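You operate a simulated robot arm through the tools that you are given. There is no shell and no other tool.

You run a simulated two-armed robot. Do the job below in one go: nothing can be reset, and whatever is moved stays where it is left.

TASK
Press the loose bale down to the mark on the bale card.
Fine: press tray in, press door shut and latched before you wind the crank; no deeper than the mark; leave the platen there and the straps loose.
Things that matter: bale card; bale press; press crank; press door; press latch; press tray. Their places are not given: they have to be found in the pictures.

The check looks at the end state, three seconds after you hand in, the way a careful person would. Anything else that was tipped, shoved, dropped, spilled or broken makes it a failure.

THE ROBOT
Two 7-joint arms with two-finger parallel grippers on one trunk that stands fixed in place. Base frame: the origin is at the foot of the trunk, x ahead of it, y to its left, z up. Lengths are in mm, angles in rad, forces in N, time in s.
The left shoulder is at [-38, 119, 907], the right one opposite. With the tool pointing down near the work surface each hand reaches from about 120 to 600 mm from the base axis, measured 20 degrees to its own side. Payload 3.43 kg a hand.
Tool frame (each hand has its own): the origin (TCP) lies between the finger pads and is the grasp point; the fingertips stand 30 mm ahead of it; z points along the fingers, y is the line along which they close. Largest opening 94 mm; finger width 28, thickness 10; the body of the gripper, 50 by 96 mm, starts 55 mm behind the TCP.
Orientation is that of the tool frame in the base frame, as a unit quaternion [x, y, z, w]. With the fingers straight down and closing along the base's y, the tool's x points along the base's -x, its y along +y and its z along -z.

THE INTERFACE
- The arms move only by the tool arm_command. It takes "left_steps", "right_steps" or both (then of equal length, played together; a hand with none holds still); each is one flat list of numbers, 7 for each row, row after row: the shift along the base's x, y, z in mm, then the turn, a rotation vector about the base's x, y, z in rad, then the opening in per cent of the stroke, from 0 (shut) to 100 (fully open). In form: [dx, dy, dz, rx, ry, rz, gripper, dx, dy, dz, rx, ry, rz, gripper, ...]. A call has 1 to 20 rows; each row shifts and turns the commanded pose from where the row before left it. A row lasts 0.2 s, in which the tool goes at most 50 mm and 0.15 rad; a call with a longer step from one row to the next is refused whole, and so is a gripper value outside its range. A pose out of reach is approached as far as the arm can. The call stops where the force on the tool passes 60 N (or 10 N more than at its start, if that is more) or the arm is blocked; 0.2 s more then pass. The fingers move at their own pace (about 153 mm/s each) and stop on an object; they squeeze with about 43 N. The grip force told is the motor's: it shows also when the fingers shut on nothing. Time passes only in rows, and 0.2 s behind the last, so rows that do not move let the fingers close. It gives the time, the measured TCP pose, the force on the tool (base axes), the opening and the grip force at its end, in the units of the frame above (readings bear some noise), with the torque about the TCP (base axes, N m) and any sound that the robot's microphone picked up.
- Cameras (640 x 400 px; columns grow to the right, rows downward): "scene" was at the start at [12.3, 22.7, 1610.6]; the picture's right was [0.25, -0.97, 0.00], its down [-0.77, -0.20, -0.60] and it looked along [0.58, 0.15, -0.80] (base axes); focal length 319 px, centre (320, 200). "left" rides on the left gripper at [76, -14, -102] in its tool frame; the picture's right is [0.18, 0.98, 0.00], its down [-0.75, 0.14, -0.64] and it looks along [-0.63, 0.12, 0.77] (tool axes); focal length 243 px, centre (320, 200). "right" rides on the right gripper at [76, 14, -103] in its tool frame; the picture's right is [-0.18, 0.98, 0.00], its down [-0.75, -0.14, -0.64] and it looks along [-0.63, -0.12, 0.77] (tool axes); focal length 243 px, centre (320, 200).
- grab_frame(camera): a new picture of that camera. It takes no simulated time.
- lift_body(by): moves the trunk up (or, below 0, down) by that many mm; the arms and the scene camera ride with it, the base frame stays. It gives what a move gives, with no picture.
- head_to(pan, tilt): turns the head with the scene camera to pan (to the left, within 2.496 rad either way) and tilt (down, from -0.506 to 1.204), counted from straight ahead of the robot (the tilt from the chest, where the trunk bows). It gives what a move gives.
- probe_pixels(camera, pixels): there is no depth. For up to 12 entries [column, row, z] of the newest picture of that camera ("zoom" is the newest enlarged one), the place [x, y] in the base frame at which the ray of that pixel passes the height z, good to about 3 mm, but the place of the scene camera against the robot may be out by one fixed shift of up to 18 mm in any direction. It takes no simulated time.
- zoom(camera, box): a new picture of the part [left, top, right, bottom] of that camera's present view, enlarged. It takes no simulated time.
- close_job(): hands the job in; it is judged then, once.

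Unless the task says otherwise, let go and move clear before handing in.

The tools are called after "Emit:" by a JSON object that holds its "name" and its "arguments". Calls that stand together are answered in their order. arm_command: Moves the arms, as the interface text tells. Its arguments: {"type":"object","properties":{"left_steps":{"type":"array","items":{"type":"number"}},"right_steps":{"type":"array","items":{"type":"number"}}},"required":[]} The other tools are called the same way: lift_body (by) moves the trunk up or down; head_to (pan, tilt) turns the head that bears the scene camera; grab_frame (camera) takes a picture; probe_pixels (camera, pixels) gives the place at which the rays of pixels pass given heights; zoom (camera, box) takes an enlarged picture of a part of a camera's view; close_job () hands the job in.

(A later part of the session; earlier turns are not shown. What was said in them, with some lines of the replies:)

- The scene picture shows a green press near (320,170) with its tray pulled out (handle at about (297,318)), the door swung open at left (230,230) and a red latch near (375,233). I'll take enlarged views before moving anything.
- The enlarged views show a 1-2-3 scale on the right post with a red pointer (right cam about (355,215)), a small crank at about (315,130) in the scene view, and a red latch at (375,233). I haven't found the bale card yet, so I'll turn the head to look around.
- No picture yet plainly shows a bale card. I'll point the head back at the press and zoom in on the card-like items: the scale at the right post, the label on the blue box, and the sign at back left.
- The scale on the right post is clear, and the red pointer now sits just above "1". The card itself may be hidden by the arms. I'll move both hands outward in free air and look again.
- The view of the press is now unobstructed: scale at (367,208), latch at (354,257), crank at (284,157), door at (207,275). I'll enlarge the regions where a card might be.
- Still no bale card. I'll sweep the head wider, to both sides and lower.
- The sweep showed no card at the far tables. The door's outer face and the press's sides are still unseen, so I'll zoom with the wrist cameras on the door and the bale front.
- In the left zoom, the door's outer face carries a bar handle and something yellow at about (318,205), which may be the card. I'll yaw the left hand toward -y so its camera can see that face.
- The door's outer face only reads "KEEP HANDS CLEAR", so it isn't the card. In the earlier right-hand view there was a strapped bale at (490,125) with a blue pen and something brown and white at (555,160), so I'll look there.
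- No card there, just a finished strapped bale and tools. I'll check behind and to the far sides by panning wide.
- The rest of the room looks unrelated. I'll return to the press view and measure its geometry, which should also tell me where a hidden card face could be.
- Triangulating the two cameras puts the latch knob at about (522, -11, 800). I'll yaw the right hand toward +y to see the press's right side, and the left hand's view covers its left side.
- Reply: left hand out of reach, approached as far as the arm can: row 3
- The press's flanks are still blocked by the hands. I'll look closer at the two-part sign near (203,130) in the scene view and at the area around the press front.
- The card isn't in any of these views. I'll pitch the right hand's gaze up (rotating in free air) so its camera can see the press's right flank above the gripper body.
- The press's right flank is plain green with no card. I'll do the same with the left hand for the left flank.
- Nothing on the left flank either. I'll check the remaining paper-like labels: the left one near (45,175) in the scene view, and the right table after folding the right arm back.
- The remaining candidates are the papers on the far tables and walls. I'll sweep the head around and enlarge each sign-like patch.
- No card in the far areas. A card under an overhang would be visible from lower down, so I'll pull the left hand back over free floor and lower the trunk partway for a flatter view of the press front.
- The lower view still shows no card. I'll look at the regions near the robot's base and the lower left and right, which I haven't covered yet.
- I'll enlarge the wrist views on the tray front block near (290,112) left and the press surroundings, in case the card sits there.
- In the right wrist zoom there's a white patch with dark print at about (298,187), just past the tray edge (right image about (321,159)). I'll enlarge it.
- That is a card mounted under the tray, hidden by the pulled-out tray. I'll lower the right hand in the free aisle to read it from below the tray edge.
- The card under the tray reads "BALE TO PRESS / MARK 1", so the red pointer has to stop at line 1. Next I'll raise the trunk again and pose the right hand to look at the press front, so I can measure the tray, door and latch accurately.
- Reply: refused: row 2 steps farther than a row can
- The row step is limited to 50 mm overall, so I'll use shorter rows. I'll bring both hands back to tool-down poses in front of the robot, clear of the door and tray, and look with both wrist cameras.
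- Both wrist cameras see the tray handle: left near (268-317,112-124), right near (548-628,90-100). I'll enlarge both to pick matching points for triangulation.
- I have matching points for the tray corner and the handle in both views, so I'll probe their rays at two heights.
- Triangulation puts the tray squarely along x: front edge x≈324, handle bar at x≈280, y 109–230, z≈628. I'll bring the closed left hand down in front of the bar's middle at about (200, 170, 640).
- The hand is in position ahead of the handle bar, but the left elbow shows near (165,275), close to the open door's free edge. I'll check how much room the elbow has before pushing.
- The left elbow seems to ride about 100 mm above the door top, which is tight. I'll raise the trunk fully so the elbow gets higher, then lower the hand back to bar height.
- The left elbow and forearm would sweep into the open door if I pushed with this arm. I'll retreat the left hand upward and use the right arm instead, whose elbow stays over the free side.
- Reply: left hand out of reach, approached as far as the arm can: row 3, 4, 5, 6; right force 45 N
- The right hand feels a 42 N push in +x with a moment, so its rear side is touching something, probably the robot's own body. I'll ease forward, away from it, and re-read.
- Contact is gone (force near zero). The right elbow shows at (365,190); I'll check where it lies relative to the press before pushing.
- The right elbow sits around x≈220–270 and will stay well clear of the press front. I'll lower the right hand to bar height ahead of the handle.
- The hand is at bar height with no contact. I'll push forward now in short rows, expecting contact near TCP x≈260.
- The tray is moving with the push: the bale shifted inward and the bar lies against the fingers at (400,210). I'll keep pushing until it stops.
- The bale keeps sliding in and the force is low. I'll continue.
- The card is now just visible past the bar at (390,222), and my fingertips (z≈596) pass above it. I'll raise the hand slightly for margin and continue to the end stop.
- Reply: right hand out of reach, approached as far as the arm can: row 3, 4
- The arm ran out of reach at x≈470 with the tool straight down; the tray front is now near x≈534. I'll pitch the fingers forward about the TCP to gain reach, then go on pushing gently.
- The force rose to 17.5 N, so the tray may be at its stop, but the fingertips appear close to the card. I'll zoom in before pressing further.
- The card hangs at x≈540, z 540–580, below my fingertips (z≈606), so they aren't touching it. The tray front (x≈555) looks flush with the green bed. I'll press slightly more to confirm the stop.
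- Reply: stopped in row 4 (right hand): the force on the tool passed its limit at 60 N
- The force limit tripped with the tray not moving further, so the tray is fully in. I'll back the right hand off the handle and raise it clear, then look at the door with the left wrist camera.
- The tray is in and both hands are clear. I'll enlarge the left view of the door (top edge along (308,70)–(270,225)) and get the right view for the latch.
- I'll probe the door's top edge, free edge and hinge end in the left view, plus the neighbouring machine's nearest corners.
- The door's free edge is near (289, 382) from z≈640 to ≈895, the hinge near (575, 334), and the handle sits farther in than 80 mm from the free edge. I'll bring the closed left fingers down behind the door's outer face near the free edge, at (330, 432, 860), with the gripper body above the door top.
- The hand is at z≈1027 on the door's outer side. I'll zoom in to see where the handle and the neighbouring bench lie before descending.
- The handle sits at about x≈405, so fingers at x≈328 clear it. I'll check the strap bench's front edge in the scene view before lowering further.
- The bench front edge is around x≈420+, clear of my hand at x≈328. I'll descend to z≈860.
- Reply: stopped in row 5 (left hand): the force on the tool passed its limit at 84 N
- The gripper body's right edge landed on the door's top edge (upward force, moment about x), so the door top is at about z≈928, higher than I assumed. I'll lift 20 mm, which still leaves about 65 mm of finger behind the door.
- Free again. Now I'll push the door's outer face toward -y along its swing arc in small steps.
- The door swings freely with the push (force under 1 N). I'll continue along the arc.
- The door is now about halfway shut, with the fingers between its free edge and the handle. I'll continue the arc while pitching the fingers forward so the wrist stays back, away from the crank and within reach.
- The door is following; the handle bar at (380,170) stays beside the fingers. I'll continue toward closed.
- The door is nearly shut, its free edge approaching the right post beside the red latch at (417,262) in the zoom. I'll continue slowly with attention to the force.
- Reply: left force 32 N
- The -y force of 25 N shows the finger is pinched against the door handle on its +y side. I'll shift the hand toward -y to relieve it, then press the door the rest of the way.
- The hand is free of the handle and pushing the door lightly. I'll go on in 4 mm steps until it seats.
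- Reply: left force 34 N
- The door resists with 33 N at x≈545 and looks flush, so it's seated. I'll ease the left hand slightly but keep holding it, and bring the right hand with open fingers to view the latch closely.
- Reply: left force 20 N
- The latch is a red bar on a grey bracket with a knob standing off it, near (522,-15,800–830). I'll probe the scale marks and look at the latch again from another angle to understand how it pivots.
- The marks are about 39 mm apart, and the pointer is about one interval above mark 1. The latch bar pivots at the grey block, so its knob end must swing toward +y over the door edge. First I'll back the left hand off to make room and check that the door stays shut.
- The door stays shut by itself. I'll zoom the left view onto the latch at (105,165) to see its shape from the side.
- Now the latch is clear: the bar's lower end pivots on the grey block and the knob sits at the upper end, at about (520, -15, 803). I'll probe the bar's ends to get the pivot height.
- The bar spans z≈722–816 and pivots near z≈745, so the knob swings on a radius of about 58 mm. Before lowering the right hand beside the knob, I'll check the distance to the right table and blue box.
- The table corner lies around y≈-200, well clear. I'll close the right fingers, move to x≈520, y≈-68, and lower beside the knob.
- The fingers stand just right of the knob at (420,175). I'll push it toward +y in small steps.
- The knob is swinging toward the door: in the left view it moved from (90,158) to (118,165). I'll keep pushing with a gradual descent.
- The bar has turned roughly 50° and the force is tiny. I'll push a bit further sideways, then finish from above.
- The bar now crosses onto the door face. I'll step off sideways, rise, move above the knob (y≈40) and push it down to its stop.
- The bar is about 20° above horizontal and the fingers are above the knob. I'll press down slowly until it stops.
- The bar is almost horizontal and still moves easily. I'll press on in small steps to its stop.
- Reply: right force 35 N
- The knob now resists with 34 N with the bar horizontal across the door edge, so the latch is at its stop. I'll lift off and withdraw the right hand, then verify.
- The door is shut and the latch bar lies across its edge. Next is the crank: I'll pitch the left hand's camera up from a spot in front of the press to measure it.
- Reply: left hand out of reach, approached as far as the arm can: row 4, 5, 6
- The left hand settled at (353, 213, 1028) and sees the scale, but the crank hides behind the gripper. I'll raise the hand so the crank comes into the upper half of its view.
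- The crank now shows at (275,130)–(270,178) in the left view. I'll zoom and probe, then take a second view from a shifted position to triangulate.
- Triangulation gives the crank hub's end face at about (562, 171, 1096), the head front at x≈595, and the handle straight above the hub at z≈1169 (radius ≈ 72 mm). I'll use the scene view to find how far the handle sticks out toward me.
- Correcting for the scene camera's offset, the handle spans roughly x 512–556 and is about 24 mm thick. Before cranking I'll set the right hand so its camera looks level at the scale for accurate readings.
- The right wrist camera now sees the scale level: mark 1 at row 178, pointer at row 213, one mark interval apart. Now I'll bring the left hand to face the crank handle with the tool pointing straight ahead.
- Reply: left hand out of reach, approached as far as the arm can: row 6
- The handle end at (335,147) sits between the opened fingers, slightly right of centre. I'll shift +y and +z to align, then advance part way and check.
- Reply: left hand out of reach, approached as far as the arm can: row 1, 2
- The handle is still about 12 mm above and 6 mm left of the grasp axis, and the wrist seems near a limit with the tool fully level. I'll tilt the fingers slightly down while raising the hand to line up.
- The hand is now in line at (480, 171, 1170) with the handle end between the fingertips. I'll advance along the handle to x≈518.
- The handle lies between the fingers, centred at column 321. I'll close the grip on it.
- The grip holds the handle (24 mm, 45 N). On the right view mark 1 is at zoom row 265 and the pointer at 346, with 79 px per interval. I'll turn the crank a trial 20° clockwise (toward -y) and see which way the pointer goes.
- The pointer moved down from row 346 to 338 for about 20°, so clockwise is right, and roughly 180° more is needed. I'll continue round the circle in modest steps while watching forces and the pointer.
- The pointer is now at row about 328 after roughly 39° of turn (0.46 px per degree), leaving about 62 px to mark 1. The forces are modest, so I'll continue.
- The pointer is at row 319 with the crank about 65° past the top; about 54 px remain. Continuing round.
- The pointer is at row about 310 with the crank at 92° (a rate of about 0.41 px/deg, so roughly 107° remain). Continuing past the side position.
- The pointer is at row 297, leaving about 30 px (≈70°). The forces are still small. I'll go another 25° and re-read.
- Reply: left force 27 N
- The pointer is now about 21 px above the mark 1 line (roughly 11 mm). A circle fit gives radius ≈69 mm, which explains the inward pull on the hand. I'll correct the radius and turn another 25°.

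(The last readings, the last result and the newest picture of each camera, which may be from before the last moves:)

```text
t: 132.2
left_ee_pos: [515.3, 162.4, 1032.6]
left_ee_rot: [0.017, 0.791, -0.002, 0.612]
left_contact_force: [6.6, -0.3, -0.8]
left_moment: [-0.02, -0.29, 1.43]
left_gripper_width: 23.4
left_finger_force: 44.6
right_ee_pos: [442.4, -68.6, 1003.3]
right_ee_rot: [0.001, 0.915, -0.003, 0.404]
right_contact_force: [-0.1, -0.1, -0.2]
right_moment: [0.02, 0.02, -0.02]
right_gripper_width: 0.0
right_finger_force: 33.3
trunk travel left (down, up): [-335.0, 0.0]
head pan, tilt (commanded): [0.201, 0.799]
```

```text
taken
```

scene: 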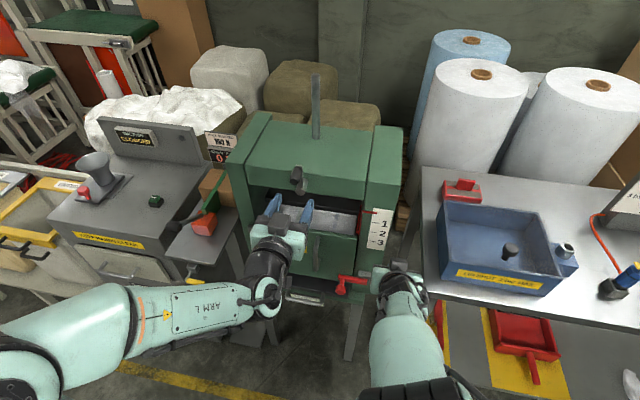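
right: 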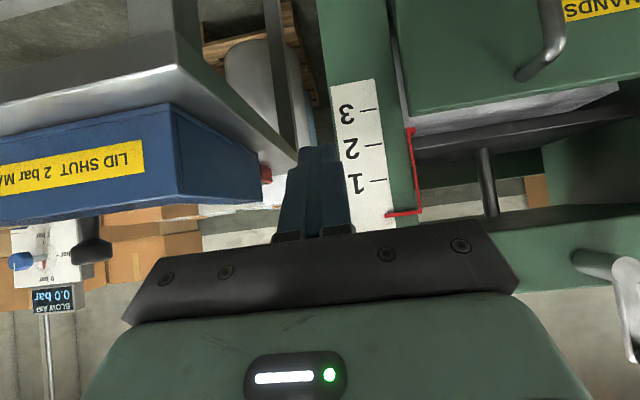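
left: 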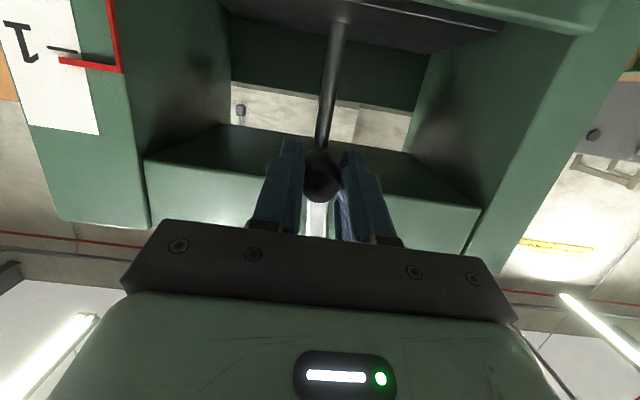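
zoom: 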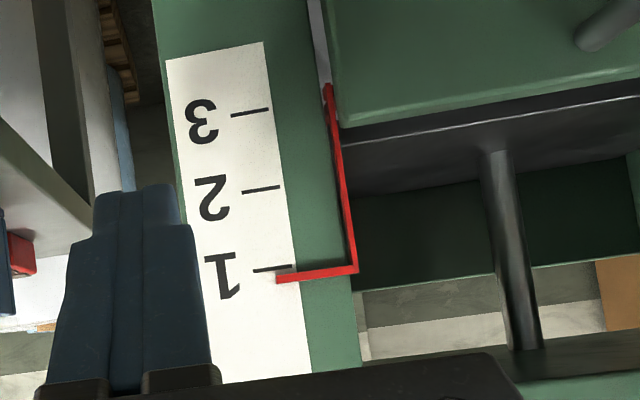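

The force is nearly zero now and the pointer is close above line 1. I'll zoom in tightly for an accurate reading.

Emit:
{"name": "zoom", "arguments": {"camera": "right", "box": [350, 155, 430, 205]}}

Emit:
{"name": "zoom", "arguments": {"camera": "scene", "box": [345, 195, 405, 255]}}

```text
8.00 times, centred on (390, 180) of right
```

zoom: 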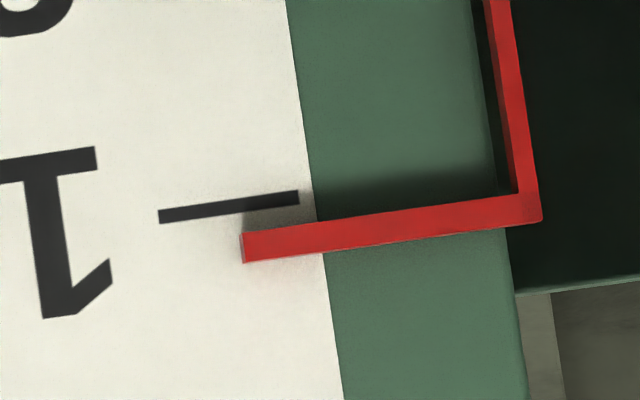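

```text
6.67 times, centred on (375, 225) of scene
```

zoom: 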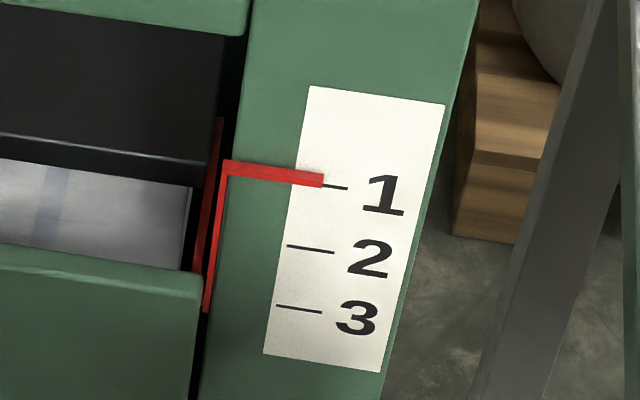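

At 8× the pointer's centre is about 43 px (≈6 mm) above line 1, and about 33° of crank remains by the measured rate. I'll turn 20° more and lower the right camera to mark height to remove parallax.

Emit:
{"name": "arm_command", "arguments": {"left_steps": [0, 6, -0.3, 0, 0, 0, 0, 0, 6, 0.2, 0, 0, 0, 0, 0, 6, 0.8, 0, 0, 0, 0, 0, 5.9, 1.3, 0, 0, 0, 0, 0, 0, 0, 0, 0, 0, 0], "right_steps": [0, 0, -5, 0, 0, 0, 0, 0, 0, -5, 0, 0, 0, 0, 0, 0, -4, 0, 0, 0, 0, 0, 0, -4, 0, 0, 0, 0, 0, 0, 0, 0, 0, 0, 0]}}

Emit:
{"name": "grab_frame", "arguments": {"camera": "right"}}

Emit:
{"name": "zoom", "arguments": {"camera": "right", "box": [350, 170, 430, 220]}}

```text
t: 133.4
left_ee_pos: [515.6, 188.4, 1034.0]
left_ee_rot: [0.018, 0.79, -0.002, 0.613]
left_contact_force: [-2.9, 3.4, -15.0]
left_moment: [0.01, 0.49, 1.43]
left_gripper_width: 23.8
left_finger_force: 44.9
right_ee_pos: [443.0, -67.4, 986.0]
right_ee_rot: [0.001, 0.915, -0.003, 0.404]
right_contact_force: [-0.4, 0.4, -0.1]
right_moment: [0.02, 0.01, 0.03]
right_gripper_width: 0.0
right_finger_force: 32.9
trunk travel left (down, up): [-335.0, 0.0]
head pan, tilt (commanded): [0.201, 0.799]
```

```text
taken
```

right: 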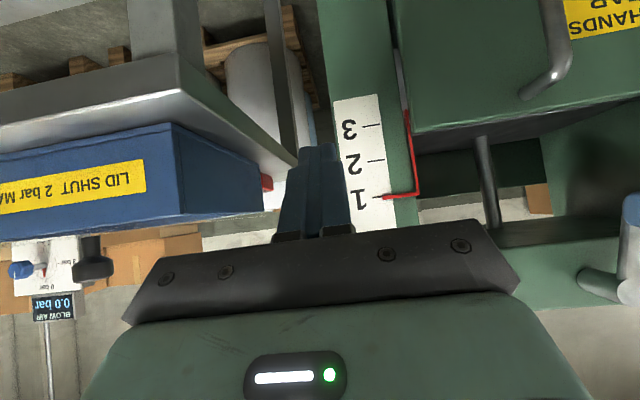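

```text
8.00 times, centred on (390, 195) of right
```

zoom: 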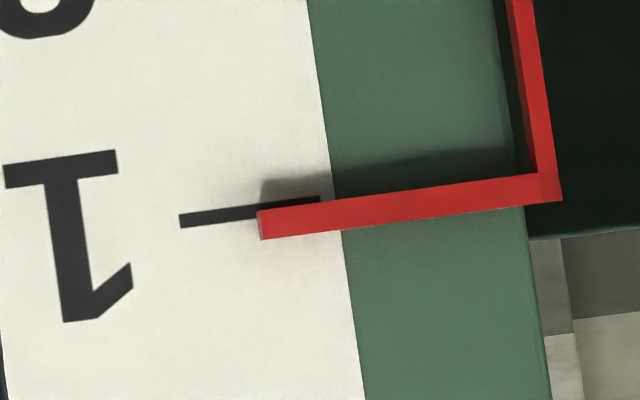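

With the level camera the pointer's centre is about 17 px (≈2.4 mm) above line 1, which is about 12° of crank. I'll turn about 8° and read again.

Emit:
{"name": "arm_command", "arguments": {"left_steps": [0, 4.6, 0.6, 0, 0, 0, 0, 0, 4.5, 1, 0, 0, 0, 0, 0, 0, 0, 0, 0, 0, 0]}}

Emit:
{"name": "zoom", "arguments": {"camera": "right", "box": [350, 170, 430, 220]}}

```text
t: 134.2
left_ee_pos: [515.3, 196.8, 1037.7]
left_ee_rot: [0.018, 0.79, -0.002, 0.612]
left_contact_force: [-4.6, 5.1, -14.0]
left_moment: [0.04, 0.6, 1.46]
left_gripper_width: 23.6
left_finger_force: 45.0
right_ee_pos: [443.1, -67.7, 986.4]
right_ee_rot: [0.0, 0.915, -0.003, 0.404]
right_contact_force: [-0.7, -1.4, -0.2]
right_moment: [-0.03, 0.03, -0.03]
right_gripper_width: 0.0
right_finger_force: 33.2
trunk travel left (down, up): [-335.0, 0.0]
head pan, tilt (commanded): [0.201, 0.799]
```

```text
8.00 times, centred on (390, 195) of right
```

zoom: 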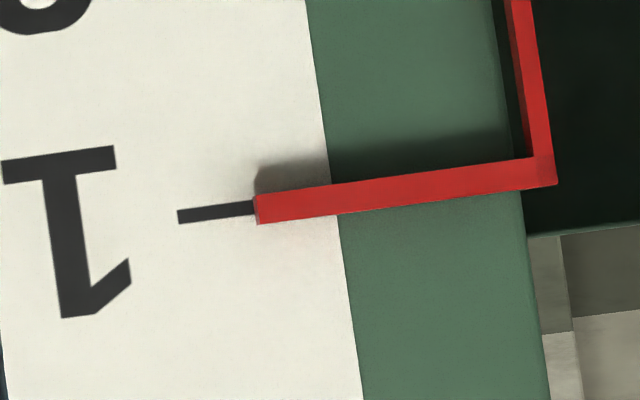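

The pointer now nearly covers line 1. I'll zoom more tightly to judge the last fraction.

Emit:
{"name": "zoom", "arguments": {"camera": "right", "box": [366, 184, 398, 204]}}

Emit:
{"name": "zoom", "arguments": {"camera": "left", "box": [0, 0, 200, 125]}}

```text
16.00 times, centred on (382, 194) of right
```

zoom: 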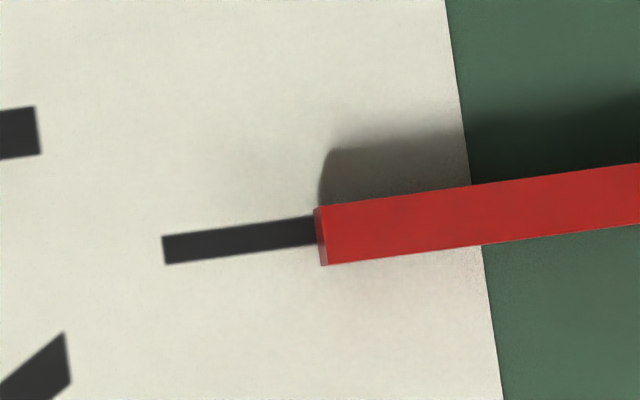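

```text
3.20 times, centred on (100, 62) of left
```

zoom: 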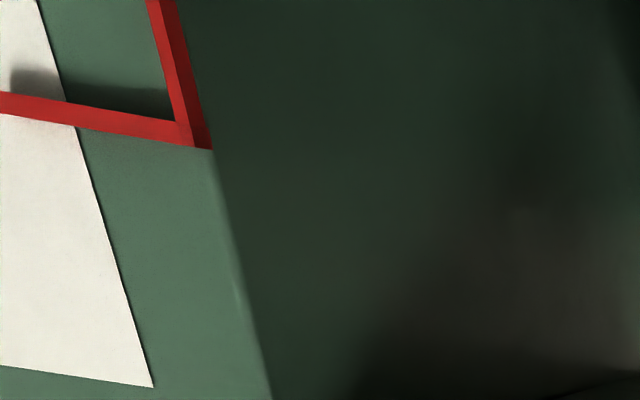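

The pointer's centre is about 0.5 mm above the line centre, just short of it and not deeper. Before letting go I'll relax the radial preload by moving 1.4 mm outward along the crank arm, with no turning.

Emit:
{"name": "arm_command", "arguments": {"left_steps": [0, 0.6, -1.3, 0, 0, 0, 0, 0, 0, 0, 0, 0, 0, 0]}}

Emit:
{"name": "zoom", "arguments": {"camera": "right", "box": [366, 184, 398, 204]}}

```text
t: 134.8
left_ee_pos: [515.2, 196.6, 1036.6]
left_ee_rot: [0.018, 0.79, -0.002, 0.613]
left_contact_force: [-4.7, 3.5, -9.3]
left_moment: [-0.04, 0.79, 1.49]
left_gripper_width: 23.8
left_finger_force: 45.1
right_ee_pos: [442.6, -67.2, 985.7]
right_ee_rot: [0.001, 0.914, -0.003, 0.405]
right_contact_force: [-0.4, 0.2, 0.7]
right_moment: [0.0, -0.01, 0.03]
right_gripper_width: 0.0
right_finger_force: 32.8
trunk travel left (down, up): [-335.0, 0.0]
head pan, tilt (commanded): [0.201, 0.799]
```

```text
16.00 times, centred on (382, 194) of right
```

zoom: 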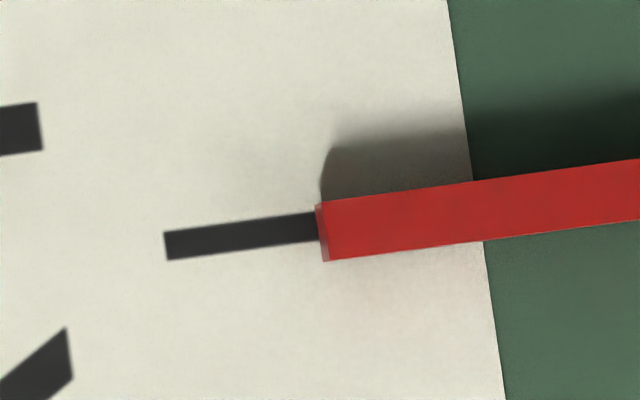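

Unchanged, with lower force. I'll relax a bit more the same way.

Emit:
{"name": "arm_command", "arguments": {"left_steps": [0.5, 0.9, -2, 0, 0, 0, 0, 0, 0, 0, 0, 0, 0, 0]}}

Emit:
{"name": "zoom", "arguments": {"camera": "right", "box": [366, 184, 398, 204]}}

```text
t: 135.4
left_ee_pos: [515.8, 196.7, 1036.6]
left_ee_rot: [0.019, 0.788, -0.001, 0.615]
left_contact_force: [-7.1, 1.3, -2.3]
left_moment: [-0.01, 0.33, 1.36]
left_gripper_width: 23.7
left_finger_force: 44.9
right_ee_pos: [441.7, -69.3, 985.6]
right_ee_rot: [0.002, 0.915, -0.004, 0.404]
right_contact_force: [-0.2, 0.4, -0.5]
right_moment: [0.01, -0.02, 0.01]
right_gripper_width: 0.0
right_finger_force: 32.8
trunk travel left (down, up): [-335.0, 0.0]
head pan, tilt (commanded): [0.201, 0.799]
```

```text
16.00 times, centred on (382, 194) of right
```

zoom: 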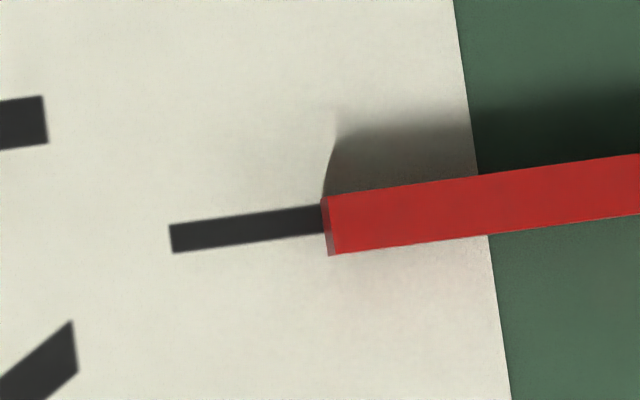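

The force is now about 2 N in the crank plane and the pointer is steady, 0.5 mm short of the line. I'll open the fingers and check that the platen holds.

Emit:
{"name": "arm_command", "arguments": {"left_steps": [0, 0, 0, 0, 0, 0, 35, 0, 0, 0, 0, 0, 0, 60, 0, 0, 0, 0, 0, 0, 60]}}

Emit:
{"name": "zoom", "arguments": {"camera": "right", "box": [366, 184, 398, 204]}}

Emit:
{"name": "grab_frame", "arguments": {"camera": "left"}}

```text
t: 136.2
left_ee_pos: [515.7, 196.4, 1035.1]
left_ee_rot: [0.018, 0.789, -0.001, 0.614]
left_contact_force: [0.8, -0.2, 0.7]
left_moment: [0.05, 0.04, -0.03]
left_gripper_width: 56.3
left_finger_force: 0.0
right_ee_pos: [442.3, -68.1, 987.2]
right_ee_rot: [0.002, 0.915, -0.003, 0.404]
right_contact_force: [0.9, -0.8, 0.2]
right_moment: [-0.02, -0.02, 0.0]
right_gripper_width: 0.0
right_finger_force: 32.6
trunk travel left (down, up): [-335.0, 0.0]
head pan, tilt (commanded): [0.201, 0.799]
```

```text
16.00 times, centred on (382, 194) of right
```

zoom: 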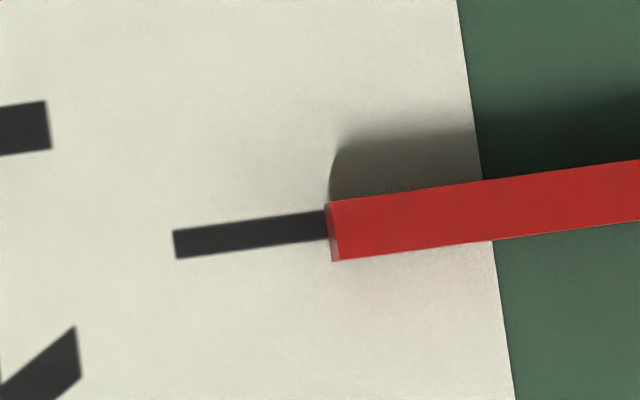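

```text
taken
```

left: 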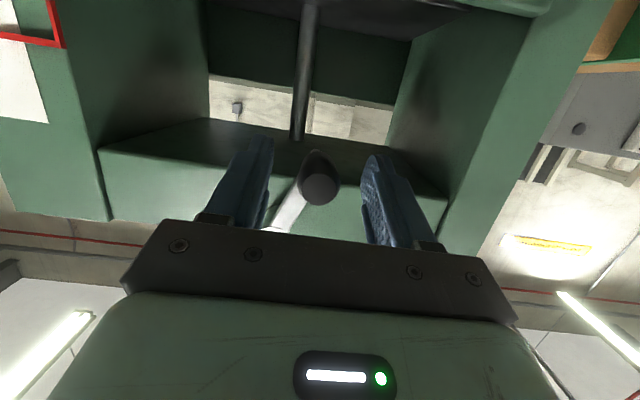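

The platen holds after letting go: the offset is still about 7 px at 16× (0.5 mm above the line). I'll back the left hand straight out from the handle.

Emit:
{"name": "arm_command", "arguments": {"left_steps": [-10, 0, 0, 0, 0, 0, 60, -12, 0, 0, 0, 0, 0, 60, -14, 0, 0, 0, 0, 0, 60, -16, 0, 0, 0, 0, 0, 60, -20, 0, 0, 0, 0, 0, 60, -20, 10, 0, 0, 0, 0, 60, 0, 0, 0, 0, 0, 0, 60]}}

Emit:
{"name": "zoom", "arguments": {"camera": "right", "box": [366, 184, 398, 204]}}

Emit:
{"name": "grab_frame", "arguments": {"camera": "left"}}

Emit:
{"name": "grab_frame", "arguments": {"camera": "scene"}}

```text
t: 137.8
left_ee_pos: [423.1, 206.6, 1034.2]
left_ee_rot: [0.018, 0.789, -0.001, 0.614]
left_contact_force: [0.2, -0.3, 0.9]
left_moment: [0.0, 0.01, 0.0]
left_gripper_width: 56.3
left_finger_force: 0.0
right_ee_pos: [441.4, -68.1, 987.9]
right_ee_rot: [0.001, 0.915, -0.002, 0.404]
right_contact_force: [-0.3, 0.4, 0.0]
right_moment: [0.02, -0.02, 0.02]
right_gripper_width: 0.3
right_finger_force: 32.9
trunk travel left (down, up): [-335.0, 0.0]
head pan, tilt (commanded): [0.201, 0.799]
```

```text
16.00 times, centred on (382, 194) of right
```

zoom: 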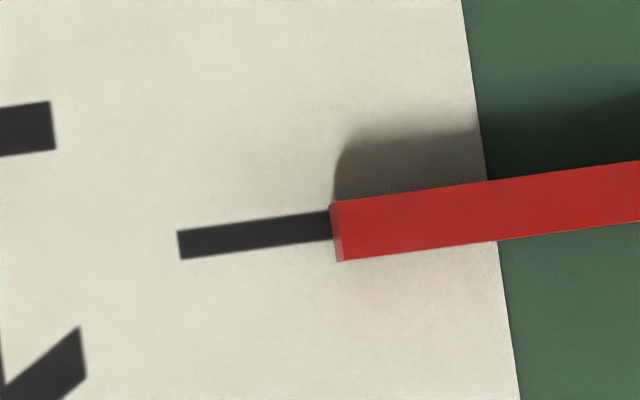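

```text
taken
```

left: 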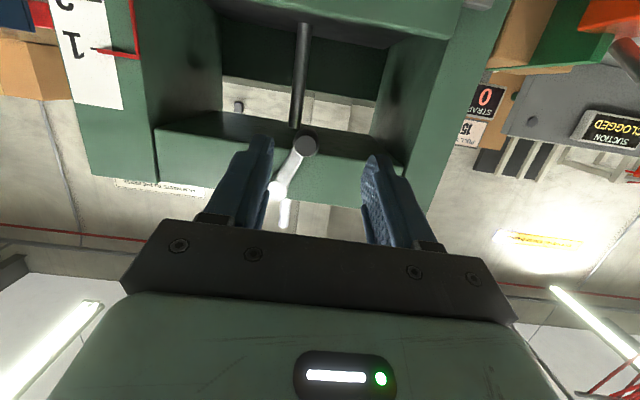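

```text
taken
```

scene: 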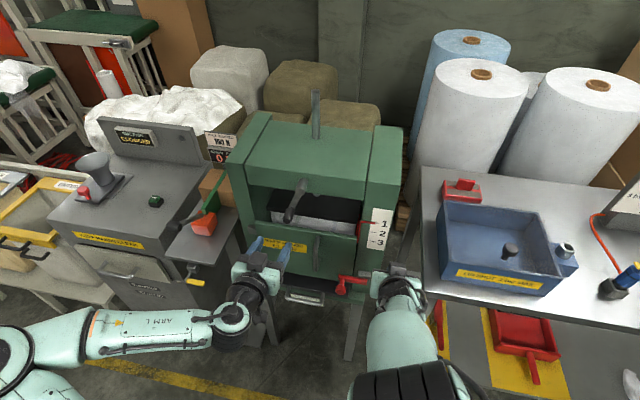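

The pointer covers line 1 and hasn't moved; the crank is free of the hand. I'll withdraw both hands clear of the press and then check everything once more.

Emit:
{"name": "arm_command", "arguments": {"left_steps": [-20, 5, 0, 0, 0.05, 0, 60, -20, 10, 0, 0, 0.1, 0, 60, -20, 15, 10, 0, 0.1, 0, 60, -10, 20, 20, 0, 0.1, 0, 60, 0, 25, 25, 0, 0.1, 0, 60, 0, 25, 25, 0, 0.1, 0, 60, 0, 0, 0, 0, 0, 0, 60], "right_steps": [-15, 0, 0, 0, 0, 0, 0, -25, -5, 0, 0, 0, 0, 0, -30, -15, 0, 0, 0, 0, 0, -30, -25, 0, 0, 0, 0, 0, -20, -30, 10, 0, 0, 0, 0, -10, -30, 10, 0, 0, 0, 0, 0, 0, 0, 0, 0, 0, 0]}}

Emit:
{"name": "grab_frame", "arguments": {"camera": "scene"}}

Emit:
{"name": "zoom", "arguments": {"camera": "scene", "box": [210, 90, 420, 330]}}

Emit:
{"name": "grab_frame", "arguments": {"camera": "right"}}

Emit:
{"name": "grab_frame", "arguments": {"camera": "left"}}

```text
t: 139.4
left_ee_pos: [372.6, 312.4, 1118.7]
left_ee_rot: [0.017, 0.926, -0.007, 0.376]
left_contact_force: [-0.2, 0.6, -0.3]
left_moment: [-0.02, 0.0, -0.03]
left_gripper_width: 56.7
left_finger_force: 0.0
left hand out of reach, approached as far as the arm can: row 1, 2
right_ee_pos: [358.3, -161.8, 1023.2]
right_ee_rot: [0.001, 0.915, -0.003, 0.402]
right_contact_force: [0.2, -0.4, -0.2]
right_moment: [0.01, -0.01, -0.03]
right_gripper_width: 0.0
right_finger_force: 32.9
right hand out of reach, approached as far as the arm can: row 4, 5, 6
trunk travel left (down, up): [-335.0, 0.0]
head pan, tilt (commanded): [0.201, 0.799]
```

```text
taken
```

scene: 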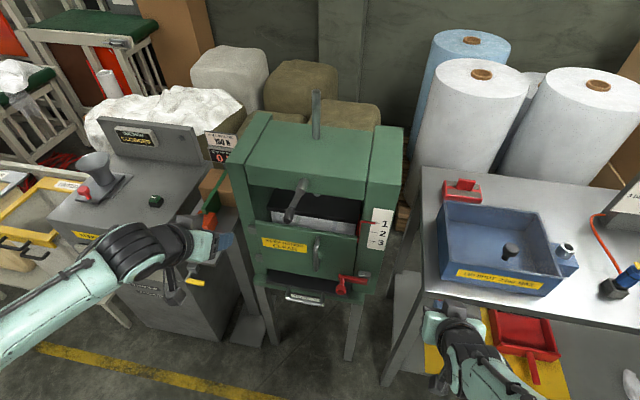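

```text
1.67 times, centred on (315, 210) of scene
```

zoom: 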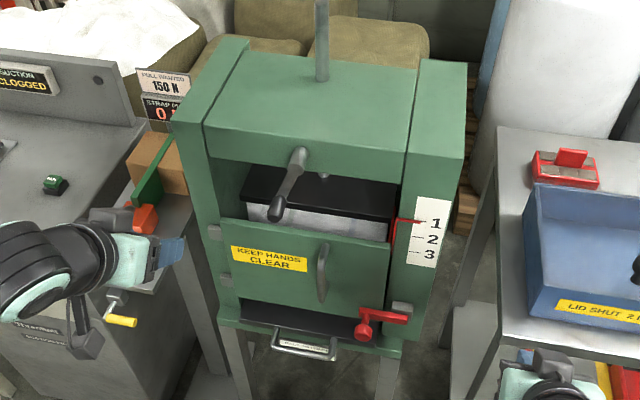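

```text
taken
```

right: 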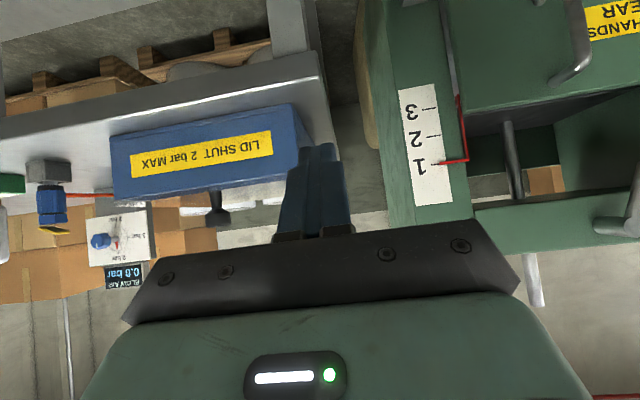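

```text
taken
```

left: 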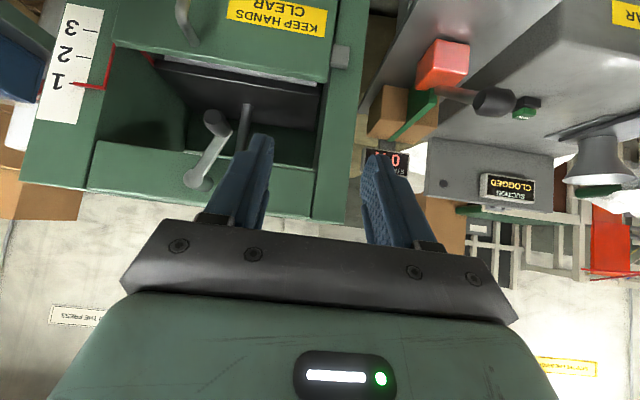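

The final views agree: the pointer sits on line 1 at (440,162) in the right view. The door is flush with the latch bar across its edge, the tray is in, and the straps are untouched (strap pull still 0). Both hands are clear with no contact forces, so I'll hand in.

Emit:
{"name": "close_job", "arguments": {}}

```text
The job is handed in.
```

The bale is pressed to mark 1, which is what the bale card reads ("BALE TO PRESS / MARK 1"; it hangs under the tray). I've handed the job in; no result came back with it.

- **Order:** I pushed the tray in to its stop, shut the door, and swung the latch bar across its edge. Only then did I wind the crank.
- **Depth:** the pointer's centre sits about half a millimetre above line 1, so it is just short of the mark and not past it. It did not move after I let go of the crank.
- **Straps:** I left them loose, and the strap-pull display still reads 0.
- **Contacts on the way:** while I was positioning the left hand, the gripper briefly pressed down on the top edge of the open door and stopped at its force limit. Earlier, the right hand touched something behind it, probably the robot's own body. The pictures show no damage, and nothing else looks moved.

Both hands were clear of the press when I handed in.
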